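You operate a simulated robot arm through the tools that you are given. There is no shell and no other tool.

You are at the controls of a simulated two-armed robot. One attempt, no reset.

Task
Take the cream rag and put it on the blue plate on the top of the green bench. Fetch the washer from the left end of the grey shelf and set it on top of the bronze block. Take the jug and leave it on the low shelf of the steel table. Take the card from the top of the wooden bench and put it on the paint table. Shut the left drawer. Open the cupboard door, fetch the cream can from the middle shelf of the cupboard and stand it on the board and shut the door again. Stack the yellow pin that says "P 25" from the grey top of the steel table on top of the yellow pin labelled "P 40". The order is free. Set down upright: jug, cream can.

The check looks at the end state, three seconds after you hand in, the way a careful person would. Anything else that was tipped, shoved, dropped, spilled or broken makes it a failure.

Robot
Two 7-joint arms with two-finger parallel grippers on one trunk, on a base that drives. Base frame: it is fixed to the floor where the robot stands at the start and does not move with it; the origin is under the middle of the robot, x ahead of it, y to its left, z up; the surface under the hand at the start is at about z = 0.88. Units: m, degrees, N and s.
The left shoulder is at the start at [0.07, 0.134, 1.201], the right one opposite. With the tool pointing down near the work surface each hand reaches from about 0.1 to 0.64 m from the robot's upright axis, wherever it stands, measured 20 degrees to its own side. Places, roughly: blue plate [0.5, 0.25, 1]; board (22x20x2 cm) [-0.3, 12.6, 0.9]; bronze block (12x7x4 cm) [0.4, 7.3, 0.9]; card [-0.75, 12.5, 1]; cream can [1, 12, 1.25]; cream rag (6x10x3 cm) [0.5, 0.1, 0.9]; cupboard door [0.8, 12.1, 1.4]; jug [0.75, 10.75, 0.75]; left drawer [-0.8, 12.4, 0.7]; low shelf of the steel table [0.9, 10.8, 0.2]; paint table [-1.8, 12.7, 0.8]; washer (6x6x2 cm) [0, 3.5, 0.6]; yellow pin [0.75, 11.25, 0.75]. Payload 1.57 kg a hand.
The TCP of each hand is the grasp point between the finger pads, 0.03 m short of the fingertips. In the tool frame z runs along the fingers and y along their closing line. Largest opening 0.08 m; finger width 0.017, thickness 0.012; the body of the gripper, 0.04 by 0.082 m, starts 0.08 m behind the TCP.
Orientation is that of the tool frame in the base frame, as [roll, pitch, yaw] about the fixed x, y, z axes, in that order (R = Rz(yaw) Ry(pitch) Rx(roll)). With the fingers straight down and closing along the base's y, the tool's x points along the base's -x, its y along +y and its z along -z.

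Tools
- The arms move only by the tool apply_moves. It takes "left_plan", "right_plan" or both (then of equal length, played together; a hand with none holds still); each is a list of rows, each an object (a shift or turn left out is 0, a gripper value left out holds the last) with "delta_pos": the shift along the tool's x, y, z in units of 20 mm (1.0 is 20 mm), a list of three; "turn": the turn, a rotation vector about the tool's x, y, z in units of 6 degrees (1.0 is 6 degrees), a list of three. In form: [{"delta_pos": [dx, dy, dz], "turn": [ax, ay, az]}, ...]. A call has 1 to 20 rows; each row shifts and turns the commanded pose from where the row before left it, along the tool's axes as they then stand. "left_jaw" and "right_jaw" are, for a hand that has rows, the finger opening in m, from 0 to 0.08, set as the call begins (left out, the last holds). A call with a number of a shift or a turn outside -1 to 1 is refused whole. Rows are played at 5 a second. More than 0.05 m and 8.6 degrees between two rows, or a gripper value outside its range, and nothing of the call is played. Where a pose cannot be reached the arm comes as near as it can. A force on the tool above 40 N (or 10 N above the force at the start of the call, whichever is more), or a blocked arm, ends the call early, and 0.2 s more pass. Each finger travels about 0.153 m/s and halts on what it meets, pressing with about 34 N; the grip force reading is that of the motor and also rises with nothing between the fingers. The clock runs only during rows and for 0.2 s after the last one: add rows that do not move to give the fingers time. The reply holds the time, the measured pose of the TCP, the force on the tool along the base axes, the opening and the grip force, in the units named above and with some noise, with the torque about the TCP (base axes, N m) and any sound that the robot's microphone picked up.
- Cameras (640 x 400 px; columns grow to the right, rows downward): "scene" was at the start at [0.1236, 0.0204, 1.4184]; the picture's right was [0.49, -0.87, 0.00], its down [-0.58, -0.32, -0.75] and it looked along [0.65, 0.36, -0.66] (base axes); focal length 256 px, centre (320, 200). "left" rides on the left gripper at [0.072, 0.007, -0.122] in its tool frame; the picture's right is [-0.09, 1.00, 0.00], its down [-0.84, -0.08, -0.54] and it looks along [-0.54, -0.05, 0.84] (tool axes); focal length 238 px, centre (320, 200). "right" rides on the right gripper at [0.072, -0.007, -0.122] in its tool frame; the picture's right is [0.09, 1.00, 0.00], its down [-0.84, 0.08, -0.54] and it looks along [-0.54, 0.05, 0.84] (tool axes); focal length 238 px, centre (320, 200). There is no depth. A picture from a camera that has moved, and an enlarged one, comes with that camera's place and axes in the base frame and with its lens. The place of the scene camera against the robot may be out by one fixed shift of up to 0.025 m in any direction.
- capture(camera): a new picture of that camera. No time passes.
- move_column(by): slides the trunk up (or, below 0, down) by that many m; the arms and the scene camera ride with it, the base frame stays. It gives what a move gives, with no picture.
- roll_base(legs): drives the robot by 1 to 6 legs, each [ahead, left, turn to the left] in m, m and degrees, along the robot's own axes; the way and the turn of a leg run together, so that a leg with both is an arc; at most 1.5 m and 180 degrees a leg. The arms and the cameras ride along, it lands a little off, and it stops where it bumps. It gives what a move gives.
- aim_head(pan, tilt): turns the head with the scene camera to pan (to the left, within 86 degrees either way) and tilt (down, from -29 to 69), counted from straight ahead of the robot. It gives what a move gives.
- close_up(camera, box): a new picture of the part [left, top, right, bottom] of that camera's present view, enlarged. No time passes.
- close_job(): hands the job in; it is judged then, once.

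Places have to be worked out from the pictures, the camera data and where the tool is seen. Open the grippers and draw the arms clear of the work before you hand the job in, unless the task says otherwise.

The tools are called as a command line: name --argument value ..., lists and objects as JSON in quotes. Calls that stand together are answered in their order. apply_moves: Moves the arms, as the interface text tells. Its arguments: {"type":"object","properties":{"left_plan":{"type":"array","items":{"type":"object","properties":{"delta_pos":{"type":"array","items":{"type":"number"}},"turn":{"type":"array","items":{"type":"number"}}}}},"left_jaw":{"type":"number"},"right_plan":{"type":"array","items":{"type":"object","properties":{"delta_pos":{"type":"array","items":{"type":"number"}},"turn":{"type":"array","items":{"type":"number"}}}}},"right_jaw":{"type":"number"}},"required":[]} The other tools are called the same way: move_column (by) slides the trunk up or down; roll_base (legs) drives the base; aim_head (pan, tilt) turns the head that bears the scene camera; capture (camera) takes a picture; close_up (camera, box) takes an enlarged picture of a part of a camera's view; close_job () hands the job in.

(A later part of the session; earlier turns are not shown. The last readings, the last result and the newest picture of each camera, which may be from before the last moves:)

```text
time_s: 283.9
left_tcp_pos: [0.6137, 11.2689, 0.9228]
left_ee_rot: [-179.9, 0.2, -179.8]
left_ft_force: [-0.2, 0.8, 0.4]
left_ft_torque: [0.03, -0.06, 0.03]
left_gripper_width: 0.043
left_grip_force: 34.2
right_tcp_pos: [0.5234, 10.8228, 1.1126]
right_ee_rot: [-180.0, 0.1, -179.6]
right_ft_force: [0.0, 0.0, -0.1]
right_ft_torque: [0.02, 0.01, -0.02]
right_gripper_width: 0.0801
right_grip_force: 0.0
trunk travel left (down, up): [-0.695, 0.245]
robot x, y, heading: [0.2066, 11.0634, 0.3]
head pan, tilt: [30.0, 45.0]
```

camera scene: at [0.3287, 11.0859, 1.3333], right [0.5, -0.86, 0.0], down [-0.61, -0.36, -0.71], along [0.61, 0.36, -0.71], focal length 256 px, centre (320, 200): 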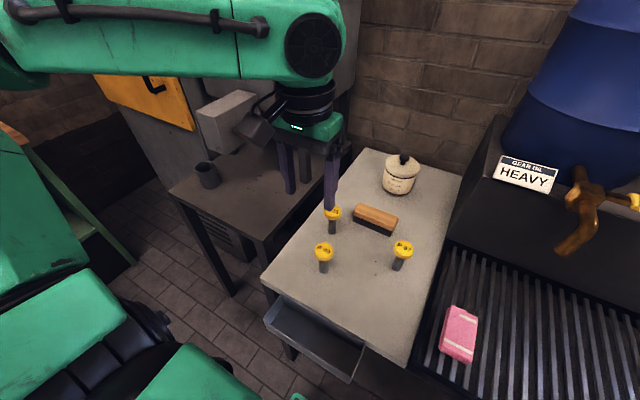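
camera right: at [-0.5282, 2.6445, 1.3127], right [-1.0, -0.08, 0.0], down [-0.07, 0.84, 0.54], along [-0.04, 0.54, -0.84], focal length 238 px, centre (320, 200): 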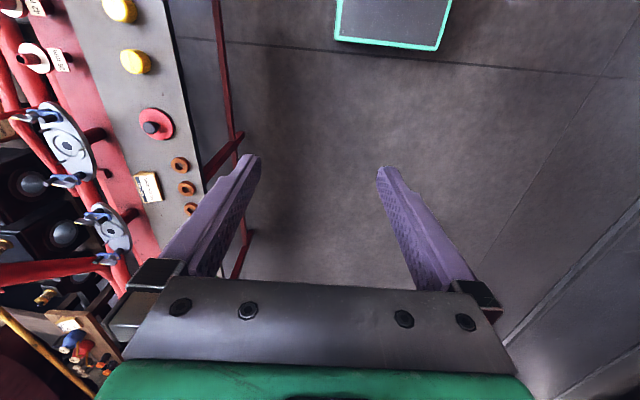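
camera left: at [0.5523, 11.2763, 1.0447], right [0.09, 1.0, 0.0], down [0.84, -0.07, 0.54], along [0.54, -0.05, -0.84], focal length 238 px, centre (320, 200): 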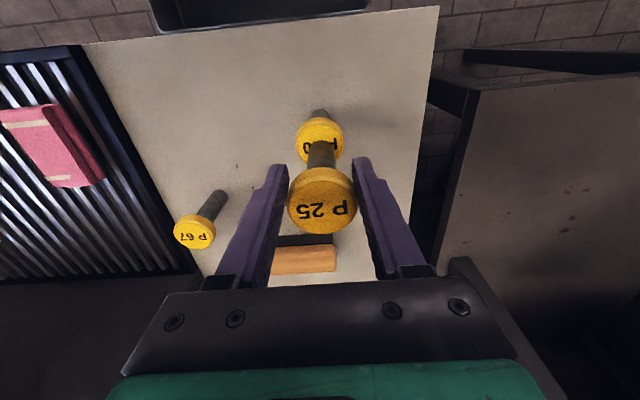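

Contact with the weight just taken off (0.4 N). I check the picture once more before opening.

close_up --camera "scene" --box '[305, 190, 365, 275]'

close_up --camera "left" --box '[270, 90, 380, 250]'

```text
4.71 times, centred on (335, 232) of scene
camera zoom: at [0.3279, 11.0861, 1.3334], right [0.5, -0.86, 0.0], down [-0.61, -0.36, -0.71], along [0.61, 0.36, -0.71], focal length 1207 px, centre (249, 47)
```

zoom: 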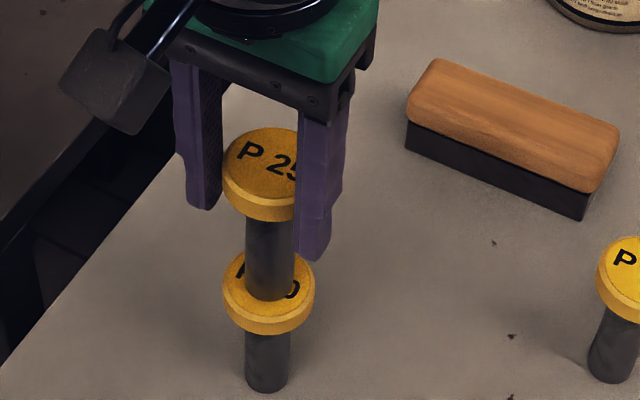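

```text
2.50 times, centred on (325, 170) of left
camera zoom: at [0.5425, 11.2747, 1.0446], right [0.09, 1.0, 0.0], down [0.84, -0.07, 0.54], along [0.54, -0.05, -0.84], focal length 596 px, centre (308, 275)
```

zoom: 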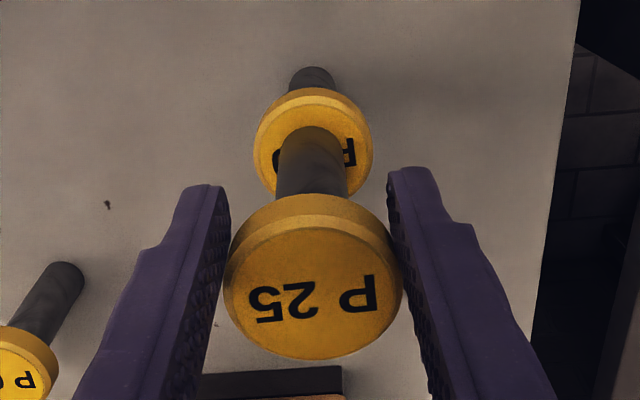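

It looks centred and upright. I open the fingers and wait a moment.

apply_moves --left_plan '[{"delta_pos": [0, 0, 0]}, {"delta_pos": [0, 0, 0]}, {"delta_pos": [0, 0, 0]}, {"delta_pos": [0, 0, 0]}]' --left_jaw 0.07

close_up --camera "scene" --box '[305, 190, 365, 275]'

close_up --camera "left" --box '[230, 90, 410, 250]'

```text
time_s: 284.9
left_tcp_pos: [0.6125, 11.2683, 0.9233]
left_ee_rot: [180.0, 0.1, -179.8]
left_ft_force: [-0.2, -0.4, 0.1]
left_ft_torque: [0.04, 0.01, 0.01]
left_gripper_width: 0.0699
left_grip_force: 0.0
right_tcp_pos: [0.523, 10.8225, 1.1128]
right_ee_rot: [179.9, 0.1, -179.7]
right_ft_force: [-0.1, -0.4, -1.1]
right_ft_torque: [0.02, 0.0, -0.03]
right_gripper_width: 0.08
right_grip_force: 0.0
trunk travel left (down, up): [-0.695, 0.245]
robot x, y, heading: [0.209, 11.0633, 0.4]
head pan, tilt: [30.0, 45.0]
```

```text
4.71 times, centred on (335, 232) of scene
camera zoom: at [0.328, 11.086, 1.3334], right [0.5, -0.86, 0.0], down [-0.61, -0.36, -0.71], along [0.61, 0.36, -0.71], focal length 1207 px, centre (249, 47)
```

zoom: 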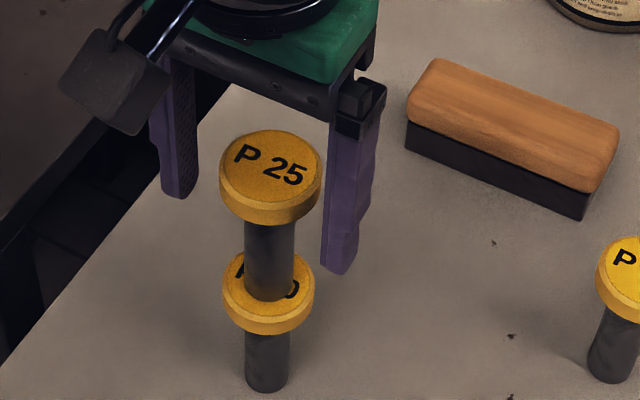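

```text
2.50 times, centred on (320, 170) of left
camera zoom: at [0.5424, 11.2746, 1.0444], right [0.09, 1.0, 0.0], down [0.84, -0.07, 0.54], along [0.54, -0.05, -0.84], focal length 596 px, centre (320, 275)
```

zoom: 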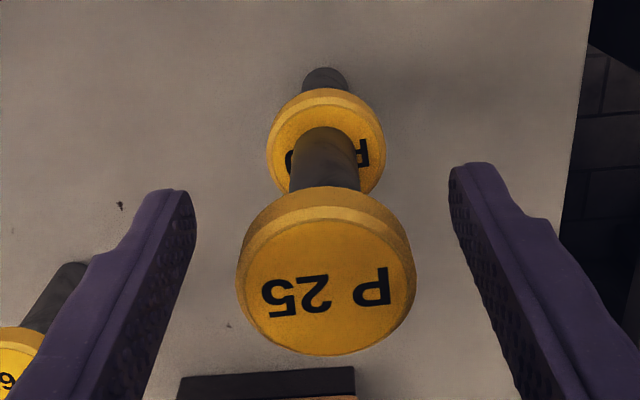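

P 25 stands on P 40. I raise the hand straight up, clear of the stack, and then back off.

apply_moves --left_plan '[{"delta_pos": [0, 0, -0.3]}, {"delta_pos": [0, 0, -0.5]}, {"delta_pos": [0, 0, -0.6]}, {"delta_pos": [0, 0, -0.8]}, {"delta_pos": [0, 0, -1]}, {"delta_pos": [0, 0, -1]}, {"delta_pos": [0, 0, -1]}, {"delta_pos": [0, 0, -1]}, {"delta_pos": [0, 0, -1]}, {"delta_pos": [0, 0, -1]}, {"delta_pos": [0, 0, -1]}]'

roll_base --legs '[[-0.4, 0, -0.3]]'

aim_head --pan 20 --tilt 30

capture --camera "scene"

```text
time_s: 287.2
left_tcp_pos: [0.6134, 11.2681, 1.1088]
left_ee_rot: [179.9, 0.1, -179.8]
left_ft_force: [-0.4, -0.4, 0.5]
left_ft_torque: [0.01, -0.02, 0.02]
left_gripper_width: 0.0699
left_grip_force: 0.1
right_tcp_pos: [0.5217, 10.823, 1.1119]
right_ee_rot: [-180.0, 0.1, -179.7]
right_ft_force: [-0.3, -1.3, 0.1]
right_ft_torque: [0.0, -0.01, -0.01]
right_gripper_width: 0.08
right_grip_force: 0.1
trunk travel left (down, up): [-0.695, 0.245]
robot x, y, heading: [0.2043, 11.0691, -0.1]
head pan, tilt: [30.0, 45.0]
```

```text
time_s: 289.7
left_tcp_pos: [0.2175, 11.2657, 1.1068]
left_ee_rot: [-179.9, 0.1, 179.8]
left_ft_force: [-0.3, 0.1, 0.5]
left_ft_torque: [0.0, -0.02, 0.01]
left_gripper_width: 0.0703
left_grip_force: 0.0
right_tcp_pos: [0.1243, 10.8199, 1.1126]
right_ee_rot: [180.0, 0.0, 179.9]
right_ft_force: [0.0, 0.3, 0.6]
right_ft_torque: [0.02, 0.01, -0.01]
right_gripper_width: 0.0797
right_grip_force: 0.1
trunk travel left (down, up): [-0.695, 0.245]
robot x, y, heading: [-0.189, 11.0625, 0.0]
head pan, tilt: [30.0, 45.0]
```

```text
time_s: 290.5
left_tcp_pos: [0.2169, 11.2654, 1.1082]
left_ee_rot: [180.0, 0.1, 179.8]
left_ft_force: [0.9, -0.5, -0.6]
left_ft_torque: [0.02, 0.0, 0.0]
left_gripper_width: 0.07
left_grip_force: 0.0
right_tcp_pos: [0.1232, 10.8197, 1.1119]
right_ee_rot: [-180.0, 0.1, 179.9]
right_ft_force: [-0.1, -0.4, 0.0]
right_ft_torque: [0.02, 0.01, 0.0]
right_gripper_width: 0.0802
right_grip_force: 0.1
trunk travel left (down, up): [-0.695, 0.245]
robot x, y, heading: [-0.1886, 11.0669, -0.2]
head pan, tilt: [20.0, 30.0]
```

```text
taken
camera scene: at [-0.0544, 11.0752, 1.356], right [0.34, -0.94, 0.0], down [-0.47, -0.17, -0.87], along [0.81, 0.29, -0.5], focal length 256 px, centre (320, 200)
```

scene: 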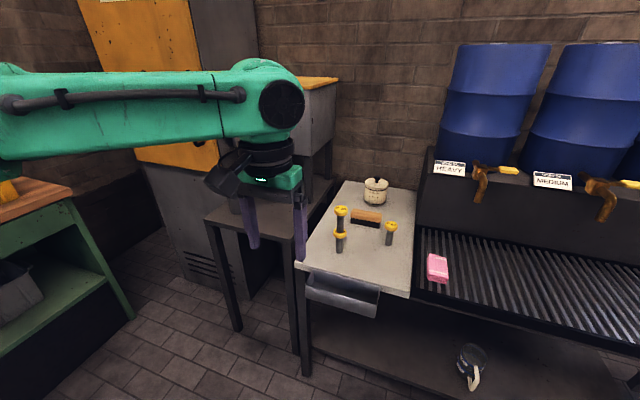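

Stack and jug are in order. Next the cupboard: I move left to about y 11.7 and look at the yellow door.

roll_base --legs '[[-0.1, 0.55, 0.2]]'

aim_head --pan 15 --tilt 5

capture --camera "scene"

aim_head --pan 65 --tilt 35

capture --camera "scene"

```text
time_s: 293.7
left_tcp_pos: [0.1158, 11.8168, 1.1087]
left_ee_rot: [180.0, 0.1, -179.8]
left_ft_force: [-0.3, -0.3, -0.1]
left_ft_torque: [-0.03, 0.01, -0.02]
left_gripper_width: 0.07
left_grip_force: 0.1
right_tcp_pos: [0.0245, 11.3687, 1.1127]
right_ee_rot: [180.0, 0.1, -179.6]
right_ft_force: [0.1, -0.3, 0.4]
right_ft_torque: [0.01, 0.01, 0.0]
right_gripper_width: 0.0797
right_grip_force: 0.0
trunk travel left (down, up): [-0.695, 0.245]
robot x, y, heading: [-0.2871, 11.6124, 0.4]
head pan, tilt: [20.0, 30.0]
```

```text
time_s: 294.6
left_tcp_pos: [0.1153, 11.8169, 1.1073]
left_ee_rot: [-179.9, 0.1, -179.9]
left_ft_force: [-0.3, -0.1, 0.3]
left_ft_torque: [0.03, 0.01, 0.0]
left_gripper_width: 0.0704
left_grip_force: 0.1
right_tcp_pos: [0.0244, 11.3709, 1.1116]
right_ee_rot: [180.0, 0.1, -179.8]
right_ft_force: [0.7, 0.6, 0.5]
right_ft_torque: [-0.02, -0.02, -0.03]
right_gripper_width: 0.0797
right_grip_force: 0.0
trunk travel left (down, up): [-0.695, 0.245]
robot x, y, heading: [-0.2917, 11.6127, 0.4]
head pan, tilt: [15.0, 5.0]
```

```text
taken
camera scene: at [-0.151, 11.6169, 1.3963], right [0.26, -0.96, 0.0], down [-0.09, -0.02, -1.0], along [0.96, 0.26, -0.09], focal length 256 px, centre (320, 200)
```

scene: 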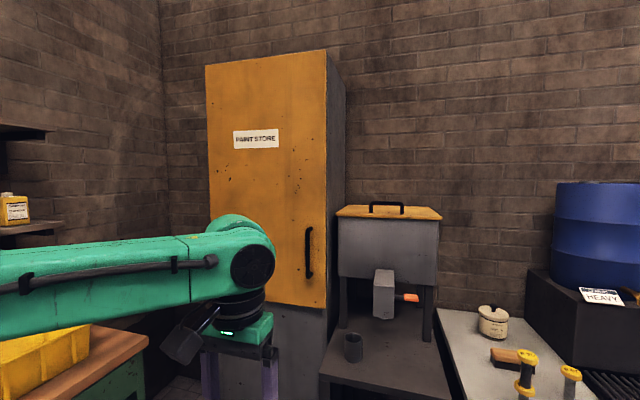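

```text
time_s: 295.8
left_tcp_pos: [0.1158, 11.8166, 1.1076]
left_ee_rot: [-180.0, 0.1, -179.8]
left_ft_force: [-0.1, 0.3, -0.6]
left_ft_torque: [0.0, -0.01, 0.0]
left_gripper_width: 0.0702
left_grip_force: 0.1
right_tcp_pos: [0.0257, 11.3698, 1.111]
right_ee_rot: [-180.0, 0.0, -179.7]
right_ft_force: [0.7, -0.6, 0.6]
right_ft_torque: [0.03, 0.0, -0.03]
right_gripper_width: 0.08
right_grip_force: 0.1
trunk travel left (down, up): [-0.695, 0.245]
robot x, y, heading: [-0.2908, 11.6141, 0.2]
head pan, tilt: [65.0, 35.0]
```

```text
taken
camera scene: at [-0.2027, 11.6726, 1.3482], right [0.91, -0.42, 0.0], down [-0.24, -0.52, -0.82], along [0.34, 0.74, -0.57], focal length 256 px, centre (320, 200)
```

scene: 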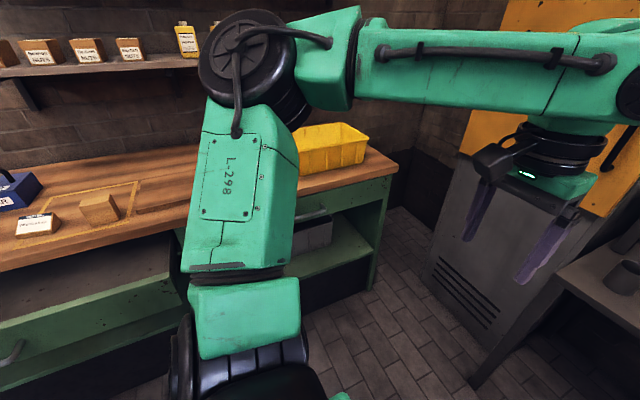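

The yellow "PAINT STORE" door has its handle (a vertical bar) at the right side, roughly [0.72, 11.93, 1.12], and hinges at the left near y 12.37. I raise the trunk and tilt the left hand so its fingers point forward, here in free space, to see how the arm takes it.

move_column --by 0.12

apply_moves --left_plan '[{"turn": [0, -1, 0]}, {"turn": [0, -1, 0]}, {"turn": [0, -1, 0]}, {"turn": [0, -1, 0]}, {"turn": [0, -1, 0]}, {"turn": [0, -1, 0]}, {"turn": [0, -1, 0]}, {"turn": [0, -1, 0]}, {"turn": [0, -1, 0]}, {"turn": [0, -1, 0]}, {"turn": [0, 0, 0]}]' --left_jaw 0.08

capture --camera "left"

aim_head --pan 25 --tilt 15

capture --camera "scene"

```text
time_s: 297.3
left_tcp_pos: [0.115, 11.8175, 1.2279]
left_ee_rot: [180.0, 0.1, -179.7]
left_ft_force: [-0.2, 0.4, -0.3]
left_ft_torque: [0.02, 0.02, 0.01]
left_gripper_width: 0.0701
left_grip_force: 0.0
right_tcp_pos: [0.0255, 11.3707, 1.2316]
right_ee_rot: [180.0, 0.1, -179.6]
right_ft_force: [1.4, 0.3, -0.7]
right_ft_torque: [0.0, 0.0, 0.0]
right_gripper_width: 0.0798
right_grip_force: 0.1
trunk travel left (down, up): [-0.815, 0.125]
robot x, y, heading: [-0.2899, 11.6125, 0.3]
head pan, tilt: [65.0, 35.0]
```

```text
time_s: 299.7
left_tcp_pos: [0.1704, 11.8069, 1.2721]
left_ee_rot: [179.0, 52.8, 177.8]
left_ft_force: [0.2, -1.2, 0.2]
left_ft_torque: [-0.02, -0.01, 0.04]
left_gripper_width: 0.08
left_grip_force: 0.1
left hand out of reach, approached as far as the arm can: row 6, 7, 8, 9, 10
right_tcp_pos: [0.0241, 11.3686, 1.231]
right_ee_rot: [180.0, 0.1, -179.6]
right_ft_force: [-0.7, -0.3, 0.0]
right_ft_torque: [0.01, 0.01, 0.02]
right_gripper_width: 0.08
right_grip_force: 0.0
trunk travel left (down, up): [-0.815, 0.125]
robot x, y, heading: [-0.2906, 11.6165, 0.5]
head pan, tilt: [65.0, 35.0]
```

```text
taken
camera left: at [0.0318, 11.8169, 1.2875], right [0.08, 0.99, 0.08], down [0.07, -0.09, 0.99], along [0.99, -0.07, -0.08], focal length 238 px, centre (320, 200)
```

left: 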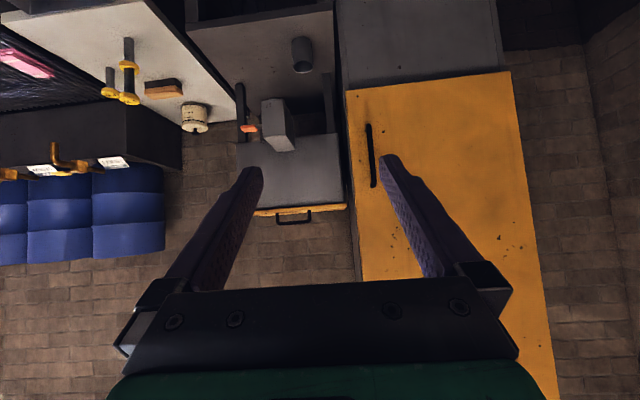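

```text
time_s: 300.7
left_tcp_pos: [0.1709, 11.8089, 1.2707]
left_ee_rot: [179.1, 52.7, 177.9]
left_ft_force: [0.0, -0.5, -0.6]
left_ft_torque: [0.02, 0.02, 0.02]
left_gripper_width: 0.08
left_grip_force: 0.0
right_tcp_pos: [0.0254, 11.3705, 1.2329]
right_ee_rot: [-180.0, 0.0, -179.7]
right_ft_force: [0.5, 0.3, 0.3]
right_ft_torque: [0.01, -0.02, 0.01]
right_gripper_width: 0.0802
right_grip_force: 0.1
trunk travel left (down, up): [-0.815, 0.125]
robot x, y, heading: [-0.2896, 11.6108, 0.5]
head pan, tilt: [25.0, 15.0]
```

```text
taken
camera scene: at [-0.1553, 11.6326, 1.5001], right [0.43, -0.9, 0.0], down [-0.23, -0.11, -0.97], along [0.87, 0.41, -0.26], focal length 256 px, centre (320, 200)
```

scene: 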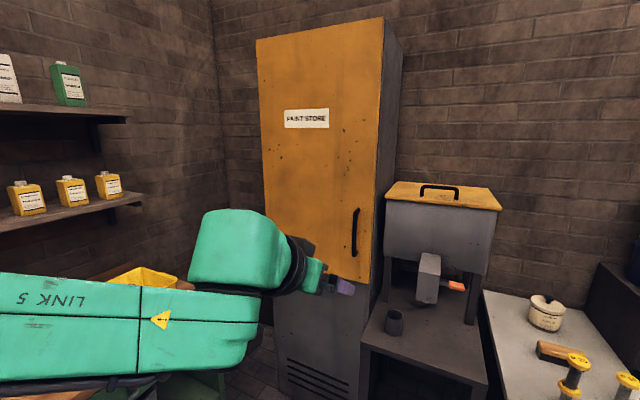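

The tilted posture works to about 53 degrees here. Combining three views, the handle bar is at about [0.773, 11.933, 1.12] and the hinge near [0.81, 12.41]. I drive to about [0.1, 11.8] in front of the door.

roll_base --legs '[[0, 0.19, -0.4], [0.36, 0, 0]]'

capture --camera "left"

capture --camera "scene"

```text
time_s: 304.2
left_tcp_pos: [0.5314, 11.9969, 1.271]
left_ee_rot: [179.0, 52.9, 177.5]
left_ft_force: [0.1, -0.8, -0.5]
left_ft_torque: [-0.01, -0.03, 0.0]
left_gripper_width: 0.0799
left_grip_force: 0.0
right_tcp_pos: [0.3812, 11.5589, 1.2306]
right_ee_rot: [179.9, 0.2, 179.9]
right_ft_force: [-0.7, -0.9, -0.6]
right_ft_torque: [0.02, -0.02, -0.03]
right_gripper_width: 0.0801
right_grip_force: 0.0
trunk travel left (down, up): [-0.815, 0.125]
robot x, y, heading: [0.0648, 11.8046, -0.0]
head pan, tilt: [25.0, 15.0]
```

```text
taken
camera left: at [0.3916, 12.0066, 1.2876], right [0.09, 0.99, 0.08], down [0.07, -0.09, 0.99], along [0.99, -0.08, -0.08], focal length 238 px, centre (320, 200)
```

left: 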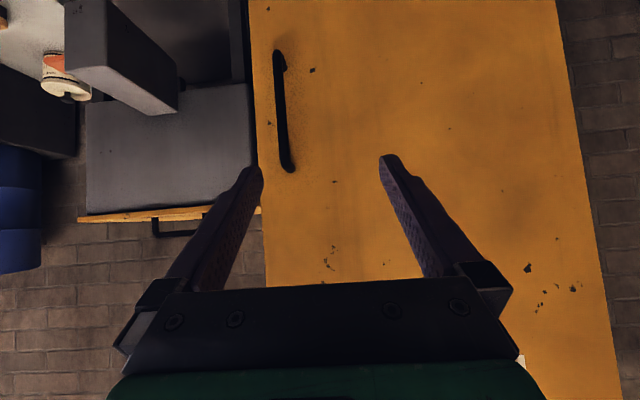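

```text
taken
camera scene: at [0.2024, 11.8218, 1.5004], right [0.42, -0.91, 0.0], down [-0.23, -0.11, -0.97], along [0.88, 0.41, -0.26], focal length 256 px, centre (320, 200)
```

scene: 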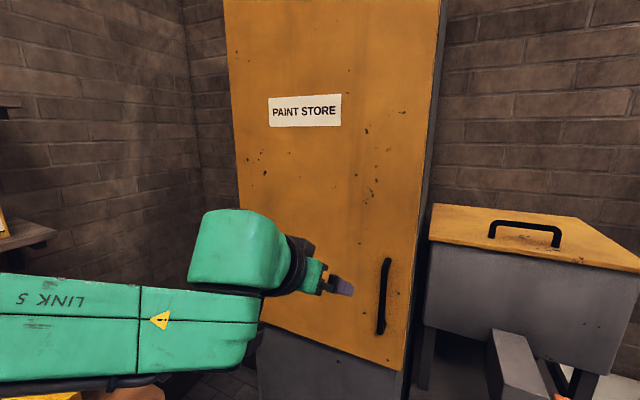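

Two independent pairs of views agree on the bar at x 0.748, y 11.931, z 1.02–1.21. I drive 0.1 m nearer and bring the open fingers in front of the bar, more level.

roll_base --legs '[[0.1, 0, 0]]'

apply_moves --left_plan '[{"delta_pos": [0.3, -0.7, -0.3]}, {"delta_pos": [0.3, -0.7, -0.3]}, {"delta_pos": [0.4, -0.7, -0.3]}, {"delta_pos": [0.5, -0.7, -0.3]}, {"delta_pos": [0.5, -0.5, 0]}, {"delta_pos": [0.5, 0, 0]}, {"delta_pos": [0.5, 0, 0]}, {"turn": [0, -0.7, 0]}, {"turn": [0, -0.7, 0]}, {"turn": [0, -0.7, 0]}, {"turn": [0, -0.7, 0]}, {"turn": [0, 0, 0]}]'

capture --camera "left"

capture --camera "scene"

```text
time_s: 305.4
left_tcp_pos: [0.6276, 11.9964, 1.2726]
left_ee_rot: [179.1, 53.1, 177.5]
left_ft_force: [-0.2, 0.4, 0.0]
left_ft_torque: [0.01, -0.01, -0.01]
left_gripper_width: 0.0803
left_grip_force: 0.1
right_tcp_pos: [0.4785, 11.559, 1.2335]
right_ee_rot: [-180.0, 0.4, 179.9]
right_ft_force: [-1.1, 0.2, 1.0]
right_ft_torque: [-0.03, -0.04, 0.0]
right_gripper_width: 0.0799
right_grip_force: 0.1
trunk travel left (down, up): [-0.815, 0.125]
robot x, y, heading: [0.1684, 11.8043, -0.1]
head pan, tilt: [25.0, 15.0]
```

```text
time_s: 308.0
left_tcp_pos: [0.6183, 11.9375, 1.2974]
left_ee_rot: [179.1, 54.9, 177.4]
left_ft_force: [0.9, -1.0, 0.0]
left_ft_torque: [-0.02, 0.01, 0.0]
left_gripper_width: 0.0798
left_grip_force: 0.2
left hand out of reach, approached as far as the arm can: row 1, 2, 3, 4, 5, 6, 7, 8, 9, 10, 11
right_tcp_pos: [0.4829, 11.5587, 1.2328]
right_ee_rot: [180.0, 0.0, 179.9]
right_ft_force: [-0.1, 0.4, 0.2]
right_ft_torque: [-0.01, 0.0, 0.01]
right_gripper_width: 0.0802
right_grip_force: 0.0
trunk travel left (down, up): [-0.815, 0.125]
robot x, y, heading: [0.1735, 11.8031, 0.1]
head pan, tilt: [25.0, 15.0]
```

```text
taken
camera left: at [0.4783, 11.9481, 1.308], right [0.08, 0.99, 0.08], down [0.03, -0.09, 1.0], along [1.0, -0.08, -0.04], focal length 238 px, centre (320, 200)
```

left: 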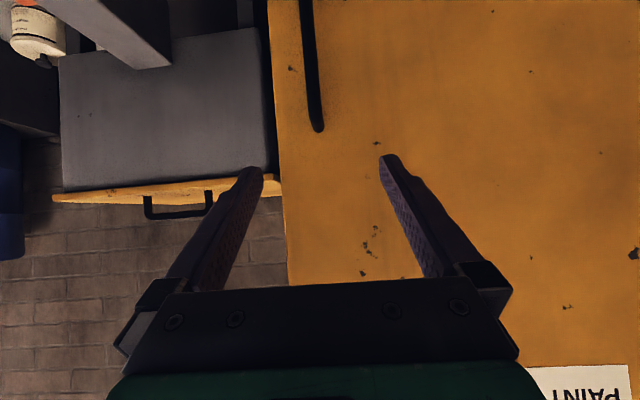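

```text
taken
camera scene: at [0.3045, 11.8218, 1.5002], right [0.42, -0.91, 0.0], down [-0.23, -0.11, -0.97], along [0.88, 0.41, -0.26], focal length 256 px, centre (320, 200)
```

scene: 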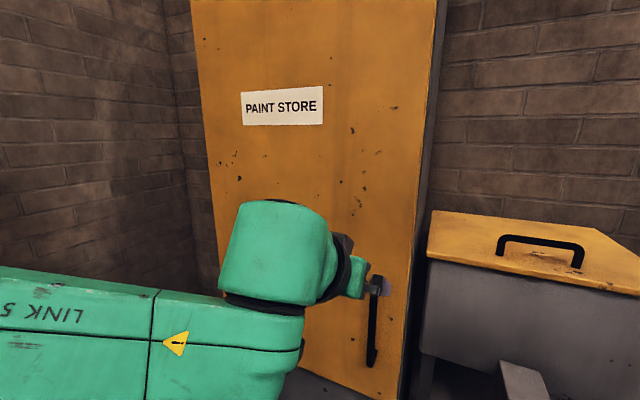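

The arm resists pointing straight at the door; its forearm comes in from the left. Turning the hand to point forward-right along the forearm should suit it (and the opening door) better, so I back off 12 cm and turn it 45 degrees about the vertical.

roll_base --legs '[[-0.12, 0, 0]]'

apply_moves --left_plan '[{"turn": [0.75, 0, 0.57]}, {"turn": [0.75, 0, 0.57]}, {"turn": [0.75, 0, 0.57]}, {"turn": [0.75, 0, 0.57]}, {"turn": [0.75, 0, 0.57]}, {"turn": [0.75, 0, 0.57]}, {"turn": [0.75, 0, 0.57]}, {"turn": [0.75, 0, 0.57]}, {"turn": [0, 0, 0]}]'

capture --camera "left"

capture --camera "scene"

```text
time_s: 309.2
left_tcp_pos: [0.5, 11.9386, 1.296]
left_ee_rot: [179.1, 54.7, 177.5]
left_ft_force: [0.4, -0.2, 0.1]
left_ft_torque: [0.02, 0.04, -0.04]
left_gripper_width: 0.0798
left_grip_force: 0.1
right_tcp_pos: [0.3665, 11.5591, 1.2312]
right_ee_rot: [-180.0, -0.1, -180.0]
right_ft_force: [0.9, 1.0, -0.2]
right_ft_torque: [-0.02, 0.0, 0.0]
right_gripper_width: 0.0799
right_grip_force: 0.1
trunk travel left (down, up): [-0.815, 0.125]
robot x, y, heading: [0.0477, 11.8024, -0.3]
head pan, tilt: [25.0, 15.0]
```

```text
time_s: 311.2
left_tcp_pos: [0.4974, 11.9383, 1.298]
left_ee_rot: [176.8, 53.8, 130.4]
left_ft_force: [1.2, -0.3, -0.4]
left_ft_torque: [0.01, 0.01, 0.0]
left_gripper_width: 0.0802
left_grip_force: 0.0
right_tcp_pos: [0.3629, 11.5592, 1.2318]
right_ee_rot: [180.0, 0.1, -180.0]
right_ft_force: [-0.3, -0.4, 0.0]
right_ft_torque: [0.02, 0.0, -0.01]
right_gripper_width: 0.0799
right_grip_force: 0.1
trunk travel left (down, up): [-0.815, 0.125]
robot x, y, heading: [0.0561, 11.8036, -0.1]
head pan, tilt: [25.0, 15.0]
```

```text
taken
camera left: at [0.4071, 12.0451, 1.3106], right [0.76, 0.64, 0.11], down [-0.04, -0.12, 0.99], along [0.65, -0.76, -0.06], focal length 238 px, centre (320, 200)
```

left: 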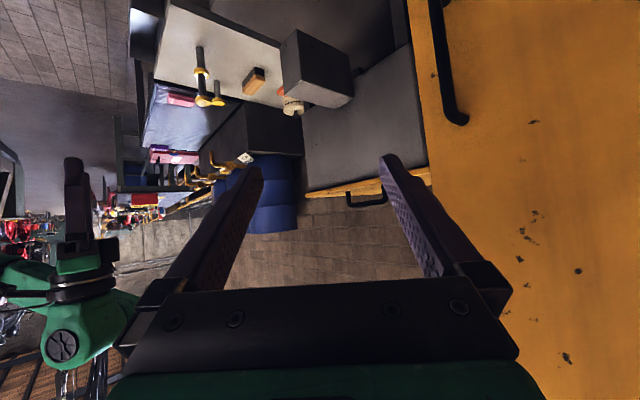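

```text
taken
camera scene: at [0.184, 11.8219, 1.5002], right [0.42, -0.91, 0.0], down [-0.23, -0.11, -0.97], along [0.88, 0.41, -0.26], focal length 256 px, centre (320, 200)
```

scene: 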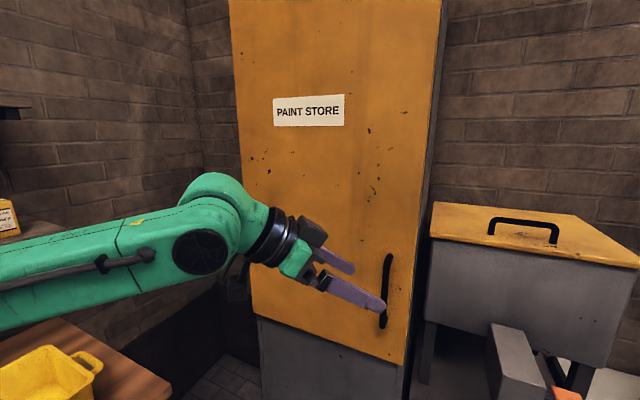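

That posture works freely. To keep the fingers off the door I turn it back to about 25 degrees of yaw, narrow the opening a little, and drive 10 cm nearer.

apply_moves --left_plan '[{"turn": [-0.74, 0.03, -0.54]}, {"turn": [-0.74, 0.03, -0.54]}, {"turn": [-0.74, 0.03, -0.54]}, {"turn": [-0.74, 0.03, -0.54]}, {"turn": [0, 0, 0]}]' --left_jaw 0.06

roll_base --legs '[[0.1, 0, 0]]'

capture --camera "left"

capture --camera "scene"

```text
time_s: 312.4
left_tcp_pos: [0.4967, 11.9389, 1.2961]
left_ee_rot: [176.8, 53.9, 152.5]
left_ft_force: [0.6, 1.5, -0.8]
left_ft_torque: [-0.03, 0.0, -0.01]
left_gripper_width: 0.06
left_grip_force: 0.0
right_tcp_pos: [0.3631, 11.5597, 1.2325]
right_ee_rot: [179.9, 0.1, 180.0]
right_ft_force: [0.0, 0.0, -0.7]
right_ft_torque: [0.02, 0.0, 0.02]
right_gripper_width: 0.08
right_grip_force: 0.1
trunk travel left (down, up): [-0.815, 0.125]
robot x, y, heading: [0.0502, 11.8029, -0.0]
head pan, tilt: [25.0, 15.0]
```

```text
time_s: 313.6
left_tcp_pos: [0.591, 11.9392, 1.299]
left_ee_rot: [176.5, 54.0, 152.3]
left_ft_force: [0.7, -0.3, -0.3]
left_ft_torque: [-0.01, -0.02, 0.0]
left_gripper_width: 0.0602
left_grip_force: 0.1
right_tcp_pos: [0.4593, 11.559, 1.2326]
right_ee_rot: [-180.0, 0.2, -180.0]
right_ft_force: [-0.4, -0.4, 0.6]
right_ft_torque: [0.04, -0.03, 0.01]
right_gripper_width: 0.08
right_grip_force: 0.0
trunk travel left (down, up): [-0.815, 0.125]
robot x, y, heading: [0.1517, 11.8044, 0.1]
head pan, tilt: [25.0, 15.0]
```

```text
taken
camera left: at [0.4689, 12.0029, 1.3117], right [0.47, 0.88, 0.11], down [0.0, -0.12, 0.99], along [0.88, -0.46, -0.06], focal length 238 px, centre (320, 200)
```

left: 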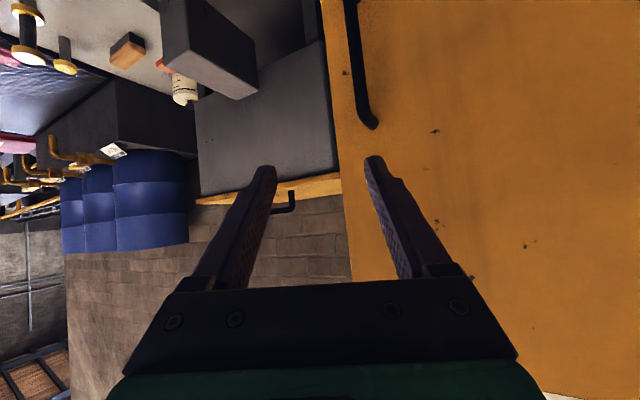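

```text
taken
camera scene: at [0.2789, 11.8222, 1.5007], right [0.42, -0.91, 0.0], down [-0.23, -0.11, -0.97], along [0.88, 0.41, -0.26], focal length 256 px, centre (320, 200)
```

scene: 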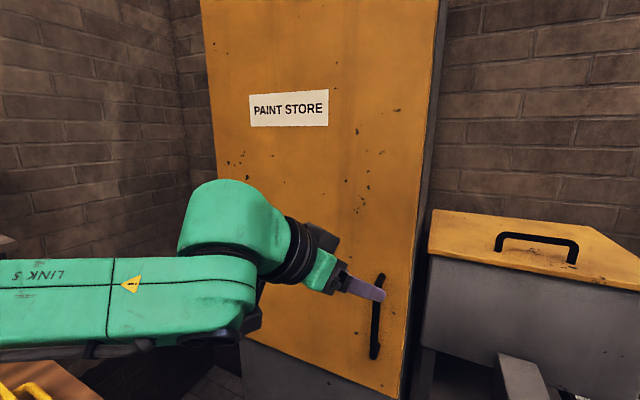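

The bar reads y 11.93 and z up to 1.21 as before. I bring the fingers to a point 10 cm in front of the bar along their own direction.

apply_moves --left_plan '[{"delta_pos": [0.5, 0.44, 0.93]}, {"delta_pos": [0.5, 0.44, 0.93]}, {"delta_pos": [0.5, 0.44, 0.93]}, {"delta_pos": [0.5, 0.44, 0.93]}, {"delta_pos": [0.5, 0.44, 0.93]}, {"delta_pos": [0.53, 0.42, 0.93]}, {"delta_pos": [0, 0, 0]}]'

capture --camera "left"

close_up --camera "scene" --box '[260, 200, 460, 400]'

```text
time_s: 315.2
left_tcp_pos: [0.6692, 11.9658, 1.1831]
left_ee_rot: [176.9, 54.0, 152.4]
left_ft_force: [-0.4, -0.4, -0.8]
left_ft_torque: [-0.01, -0.01, 0.0]
left_gripper_width: 0.0601
left_grip_force: 0.1
right_tcp_pos: [0.4617, 11.5589, 1.2319]
right_ee_rot: [-179.9, 0.1, 180.0]
right_ft_force: [-0.4, 0.1, -0.3]
right_ft_torque: [0.03, 0.0, 0.0]
right_gripper_width: 0.0799
right_grip_force: 0.1
trunk travel left (down, up): [-0.815, 0.125]
robot x, y, heading: [0.1512, 11.8013, 0.2]
head pan, tilt: [25.0, 15.0]
```

```text
taken
camera left: at [0.5456, 12.031, 1.1975], right [0.47, 0.88, 0.11], down [0.0, -0.12, 0.99], along [0.88, -0.46, -0.06], focal length 238 px, centre (320, 200)
```

left: 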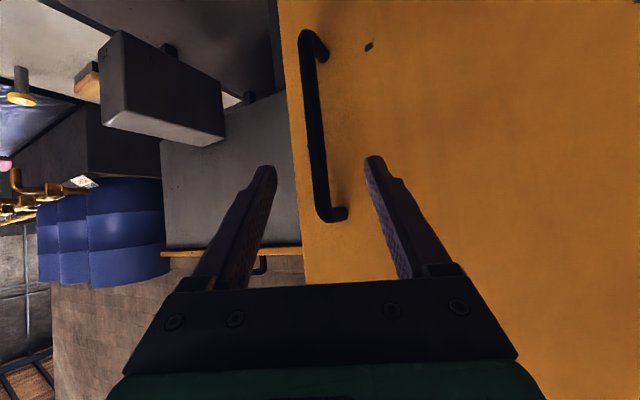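

```text
2.00 times, centred on (360, 300) of scene
camera zoom: at [0.2831, 11.822, 1.5002], right [0.42, -0.91, 0.0], down [-0.23, -0.11, -0.97], along [0.88, 0.41, -0.26], focal length 513 px, centre (240, 0)
```

zoom: 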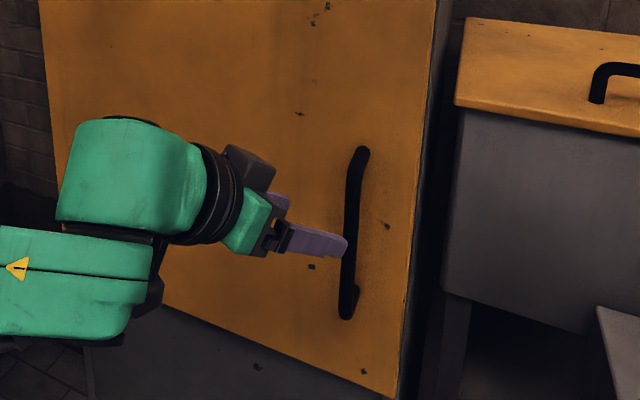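

The bar lies well between the finger lines (bar x 0.741, door face 0.785). I advance 8.5 cm along the fingers and close on it.

apply_moves --left_plan '[{"delta_pos": [0, -0.04, 0.8]}, {"delta_pos": [0, -0.04, 0.9]}, {"delta_pos": [0, -0.04, 0.9]}, {"delta_pos": [0, -0.04, 0.9]}, {"delta_pos": [0, 0, 0.7]}, {"delta_pos": [0, 0, 0]}]'

capture --camera "left"

close_up --camera "scene" --box '[260, 200, 460, 400]'

```text
time_s: 316.6
left_tcp_pos: [0.7313, 11.9366, 1.1352]
left_ee_rot: [176.8, 54.0, 152.4]
left_ft_force: [0.6, 0.4, -0.1]
left_ft_torque: [-0.02, -0.02, -0.03]
left_gripper_width: 0.06
left_grip_force: 0.1
right_tcp_pos: [0.4623, 11.5597, 1.2331]
right_ee_rot: [-180.0, 0.1, 179.9]
right_ft_force: [0.1, -0.4, -0.3]
right_ft_torque: [0.0, 0.01, 0.05]
right_gripper_width: 0.0798
right_grip_force: 0.1
trunk travel left (down, up): [-0.815, 0.125]
robot x, y, heading: [0.1465, 11.8036, 0.1]
head pan, tilt: [25.0, 15.0]
```

```text
taken
camera left: at [0.6071, 12.001, 1.1483], right [0.47, 0.88, 0.11], down [0.0, -0.12, 0.99], along [0.88, -0.46, -0.06], focal length 238 px, centre (320, 200)
```

left: 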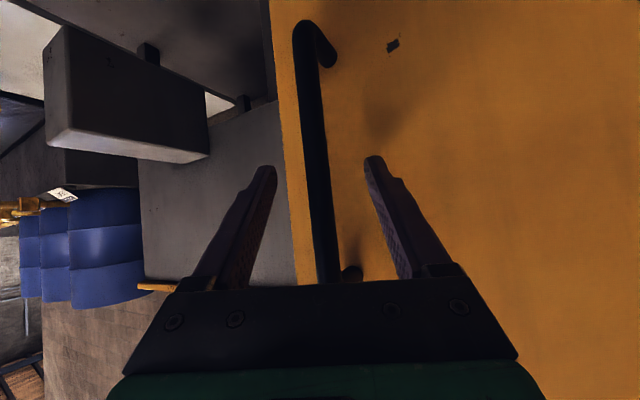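

```text
2.00 times, centred on (360, 300) of scene
camera zoom: at [0.283, 11.8222, 1.5002], right [0.42, -0.91, 0.0], down [-0.23, -0.11, -0.97], along [0.88, 0.41, -0.26], focal length 513 px, centre (240, 0)
```

zoom: 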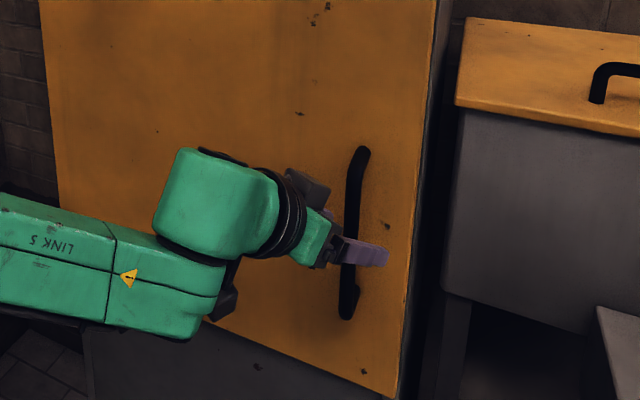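

The bar is between the fingers. I close on it.

apply_moves --left_plan '[{"delta_pos": [0, 0, 0]}, {"delta_pos": [0, 0, 0]}, {"delta_pos": [0, 0, 0]}, {"delta_pos": [0, 0, 0]}]' --left_jaw 0.0

capture --camera "left"

```text
time_s: 317.6
left_tcp_pos: [0.731, 11.936, 1.1346]
left_ee_rot: [176.9, 53.9, 152.4]
left_ft_force: [-2.1, -2.5, -2.3]
left_ft_torque: [-0.73, 0.31, -0.04]
left_gripper_width: 0.0162
left_grip_force: 32.1
right_tcp_pos: [0.4616, 11.5593, 1.2326]
right_ee_rot: [-179.9, 0.2, 179.9]
right_ft_force: [0.6, 0.3, -0.2]
right_ft_torque: [0.0, -0.01, -0.02]
right_gripper_width: 0.08
right_grip_force: 0.1
trunk travel left (down, up): [-0.815, 0.125]
robot x, y, heading: [0.1481, 11.801, 0.2]
head pan, tilt: [25.0, 15.0]
```

```text
taken
camera left: at [0.6069, 12.0003, 1.1483], right [0.47, 0.88, 0.11], down [0.0, -0.12, 0.99], along [0.88, -0.46, -0.06], focal length 238 px, centre (320, 200)
```

left: 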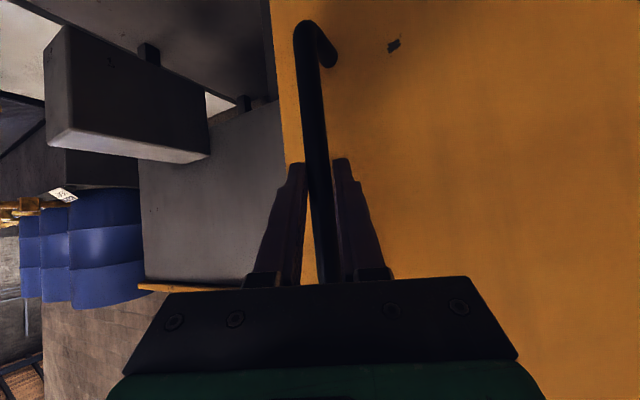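

Gripped (16 mm). I pull along the arc about the hinge, first about 9 degrees, watching the forces.

apply_moves --left_plan '[{"delta_pos": [0.33, -0.18, -0.46]}, {"delta_pos": [0.33, -0.18, -0.46]}, {"delta_pos": [0.34, -0.15, -0.47]}, {"delta_pos": [0.34, -0.15, -0.47]}, {"delta_pos": [0.34, -0.12, -0.47]}, {"delta_pos": [0.34, -0.12, -0.47]}, {"delta_pos": [0, 0, 0]}]'

capture --camera "scene"

```text
time_s: 319.2
left_tcp_pos: [0.6598, 11.9496, 1.1349]
left_ee_rot: [176.8, 53.9, 152.6]
left_ft_force: [-0.6, 1.2, 0.7]
left_ft_torque: [-0.63, 0.19, 0.02]
left_gripper_width: 0.016
left_grip_force: 32.3
right_tcp_pos: [0.4619, 11.5593, 1.232]
right_ee_rot: [-179.9, 0.2, -180.0]
right_ft_force: [-0.5, 0.2, 0.4]
right_ft_torque: [-0.01, -0.01, -0.01]
right_gripper_width: 0.0799
right_grip_force: 0.0
trunk travel left (down, up): [-0.815, 0.125]
robot x, y, heading: [0.1475, 11.7994, 0.0]
head pan, tilt: [25.0, 15.0]
```

```text
taken
camera scene: at [0.2833, 11.8223, 1.5002], right [0.42, -0.91, 0.0], down [-0.23, -0.11, -0.97], along [0.88, 0.41, -0.26], focal length 256 px, centre (320, 200)
```

scene: 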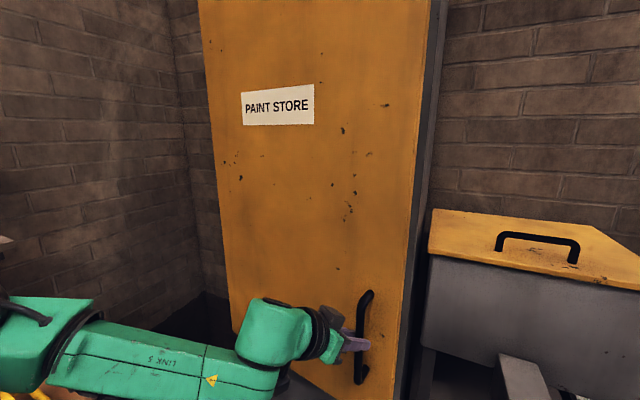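

The door follows easily with almost no force. I continue along the arc to about 30 degrees.

apply_moves --left_plan '[{"delta_pos": [0.34, -0.09, -0.475]}, {"delta_pos": [0.34, -0.09, -0.475]}, {"delta_pos": [0.345, -0.06, -0.48]}, {"delta_pos": [0.345, -0.06, -0.48]}, {"delta_pos": [0.345, -0.03, -0.48]}, {"delta_pos": [0.345, -0.03, -0.48]}, {"delta_pos": [0.35, 0, -0.48]}, {"delta_pos": [0.35, 0, -0.48]}, {"delta_pos": [0.35, 0.035, -0.48]}, {"delta_pos": [0.35, 0.035, -0.48]}, {"delta_pos": [0.35, 0.065, -0.478]}, {"delta_pos": [0.35, 0.065, -0.478]}, {"delta_pos": [0.345, 0.095, -0.47]}, {"delta_pos": [0.345, 0.095, -0.47]}, {"delta_pos": [0, 0, 0]}]'

capture --camera "scene"

capture --camera "left"

```text
time_s: 322.5
left_tcp_pos: [0.5164, 12.0164, 1.1351]
left_ee_rot: [177.7, 53.4, 152.9]
left_ft_force: [-8.7, -12.8, 4.9]
left_ft_torque: [-0.7, 0.84, -0.45]
left_gripper_width: 0.016
left_grip_force: 31.6
left hand out of reach, approached as far as the arm can: row 12, 13, 14
right_tcp_pos: [0.4602, 11.556, 1.2336]
right_ee_rot: [179.9, 0.2, 180.0]
right_ft_force: [-0.3, 0.1, 0.4]
right_ft_torque: [-0.04, 0.06, 0.0]
right_gripper_width: 0.0799
right_grip_force: 0.0
trunk travel left (down, up): [-0.815, 0.125]
robot x, y, heading: [0.1461, 11.8029, -0.2]
head pan, tilt: [25.0, 15.0]
stopped in row 15 (left hand): the force on the tool passed its limit at 41 N (the readings are from after the stop); the commanded pose is now the measured one
```

```text
taken
camera scene: at [0.281, 11.8191, 1.5011], right [0.42, -0.91, 0.0], down [-0.23, -0.11, -0.97], along [0.88, 0.41, -0.26], focal length 256 px, centre (320, 200)
```

scene: 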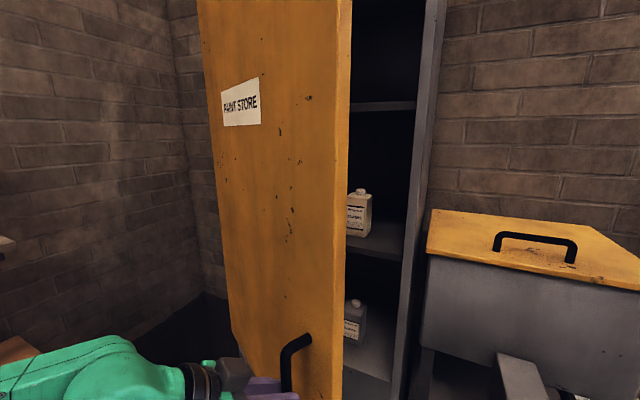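

```text
taken
camera left: at [0.3934, 12.083, 1.1493], right [0.48, 0.87, 0.1], down [0.01, -0.12, 0.99], along [0.88, -0.47, -0.07], focal length 238 px, centre (320, 200)
```

left: 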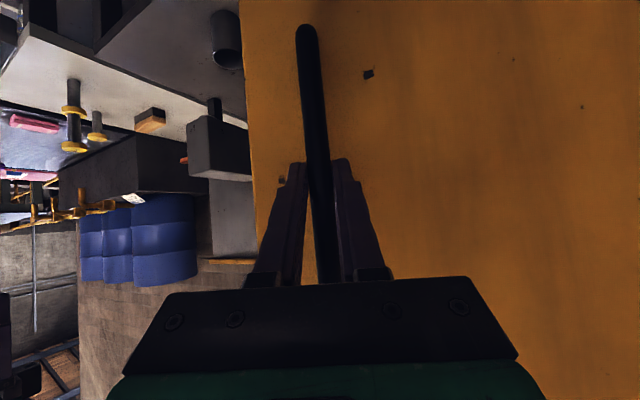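

The door is about 30 degrees open (the can's shelf shows), but the arm is folded to its limit. I turn the hand 25 degrees about the vertical bar, in its grip, to free the wrist.

apply_moves --left_plan '[{"turn": [0.67, -0.025, 0.5]}, {"turn": [0.67, -0.025, 0.5]}, {"turn": [0.67, -0.025, 0.5]}, {"turn": [0.67, -0.025, 0.5]}, {"turn": [0.67, -0.025, 0.5]}, {"turn": [0, 0, 0]}]'

capture --camera "left"

capture --camera "scene"

```text
time_s: 323.9
left_tcp_pos: [0.5186, 12.0233, 1.1345]
left_ee_rot: [177.1, 53.7, 127.5]
left_ft_force: [3.3, 4.7, 17.4]
left_ft_torque: [-0.61, 0.27, 0.06]
left_gripper_width: 0.016
left_grip_force: 31.4
right_tcp_pos: [0.4616, 11.5589, 1.2321]
right_ee_rot: [179.9, 0.1, -180.0]
right_ft_force: [-0.2, -0.1, 1.1]
right_ft_torque: [-0.01, -0.01, -0.02]
right_gripper_width: 0.0803
right_grip_force: 0.1
trunk travel left (down, up): [-0.815, 0.125]
robot x, y, heading: [0.1493, 11.8015, -0.1]
head pan, tilt: [25.0, 15.0]
```

```text
taken
camera left: at [0.4349, 12.1349, 1.1484], right [0.8, 0.6, 0.1], down [-0.04, -0.12, 0.99], along [0.6, -0.8, -0.07], focal length 238 px, centre (320, 200)
```

left: 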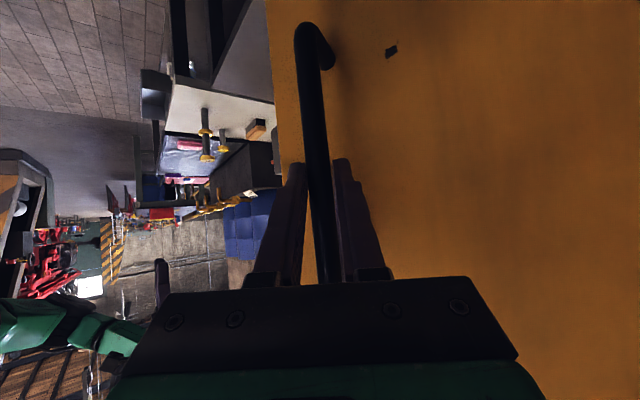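

```text
taken
camera scene: at [0.2822, 11.8225, 1.5004], right [0.42, -0.91, 0.0], down [-0.23, -0.11, -0.97], along [0.88, 0.41, -0.26], focal length 256 px, centre (320, 200)
```

scene: 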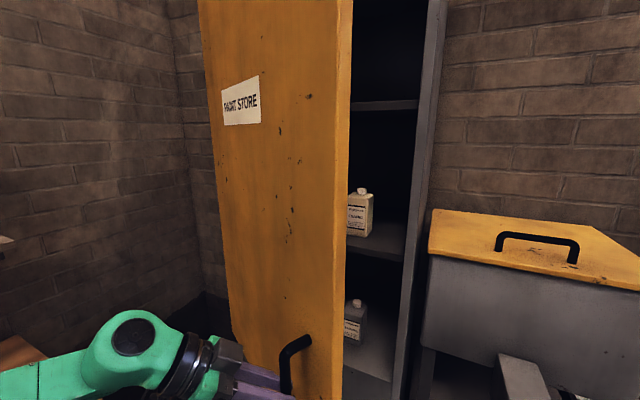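

The hand turned on the bar without trouble. I go on along the arc to about 45 degrees.

apply_moves --left_plan '[{"delta_pos": [0.34, -0.13, -0.47]}, {"delta_pos": [0.34, -0.13, -0.47]}, {"delta_pos": [0.345, -0.105, -0.473]}, {"delta_pos": [0.345, -0.105, -0.473]}, {"delta_pos": [0.345, -0.07, -0.475]}, {"delta_pos": [0.345, -0.07, -0.475]}, {"delta_pos": [0.35, -0.043, -0.478]}, {"delta_pos": [0.35, -0.043, -0.478]}, {"delta_pos": [0.35, -0.01, -0.478]}, {"delta_pos": [0.35, -0.01, -0.478]}, {"delta_pos": [0, 0, 0]}]'

capture --camera "scene"

```text
time_s: 326.3
left_tcp_pos: [0.4335, 12.1041, 1.1318]
left_ee_rot: [177.5, 53.5, 127.8]
left_ft_force: [2.6, 2.3, 3.3]
left_ft_torque: [-0.32, 0.55, -0.03]
left_gripper_width: 0.016
left_grip_force: 31.5
right_tcp_pos: [0.4618, 11.5587, 1.2317]
right_ee_rot: [179.9, 0.0, -179.9]
right_ft_force: [-0.2, -0.1, -0.4]
right_ft_torque: [0.0, 0.06, 0.0]
right_gripper_width: 0.0798
right_grip_force: 0.0
trunk travel left (down, up): [-0.815, 0.125]
robot x, y, heading: [0.1471, 11.8028, -0.0]
head pan, tilt: [25.0, 15.0]
```

```text
taken
camera scene: at [0.2842, 11.8223, 1.5], right [0.42, -0.91, 0.0], down [-0.24, -0.11, -0.97], along [0.88, 0.41, -0.26], focal length 256 px, centre (320, 200)
```

scene: 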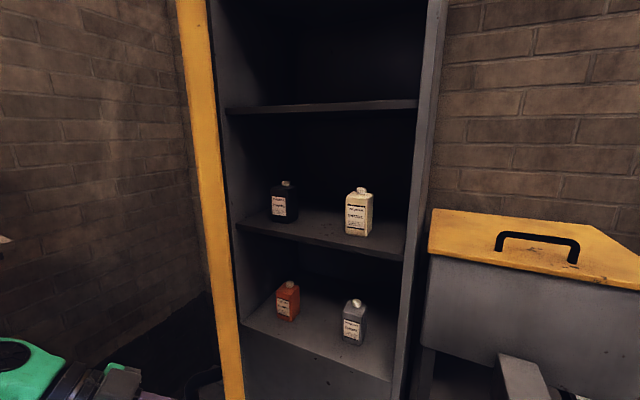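

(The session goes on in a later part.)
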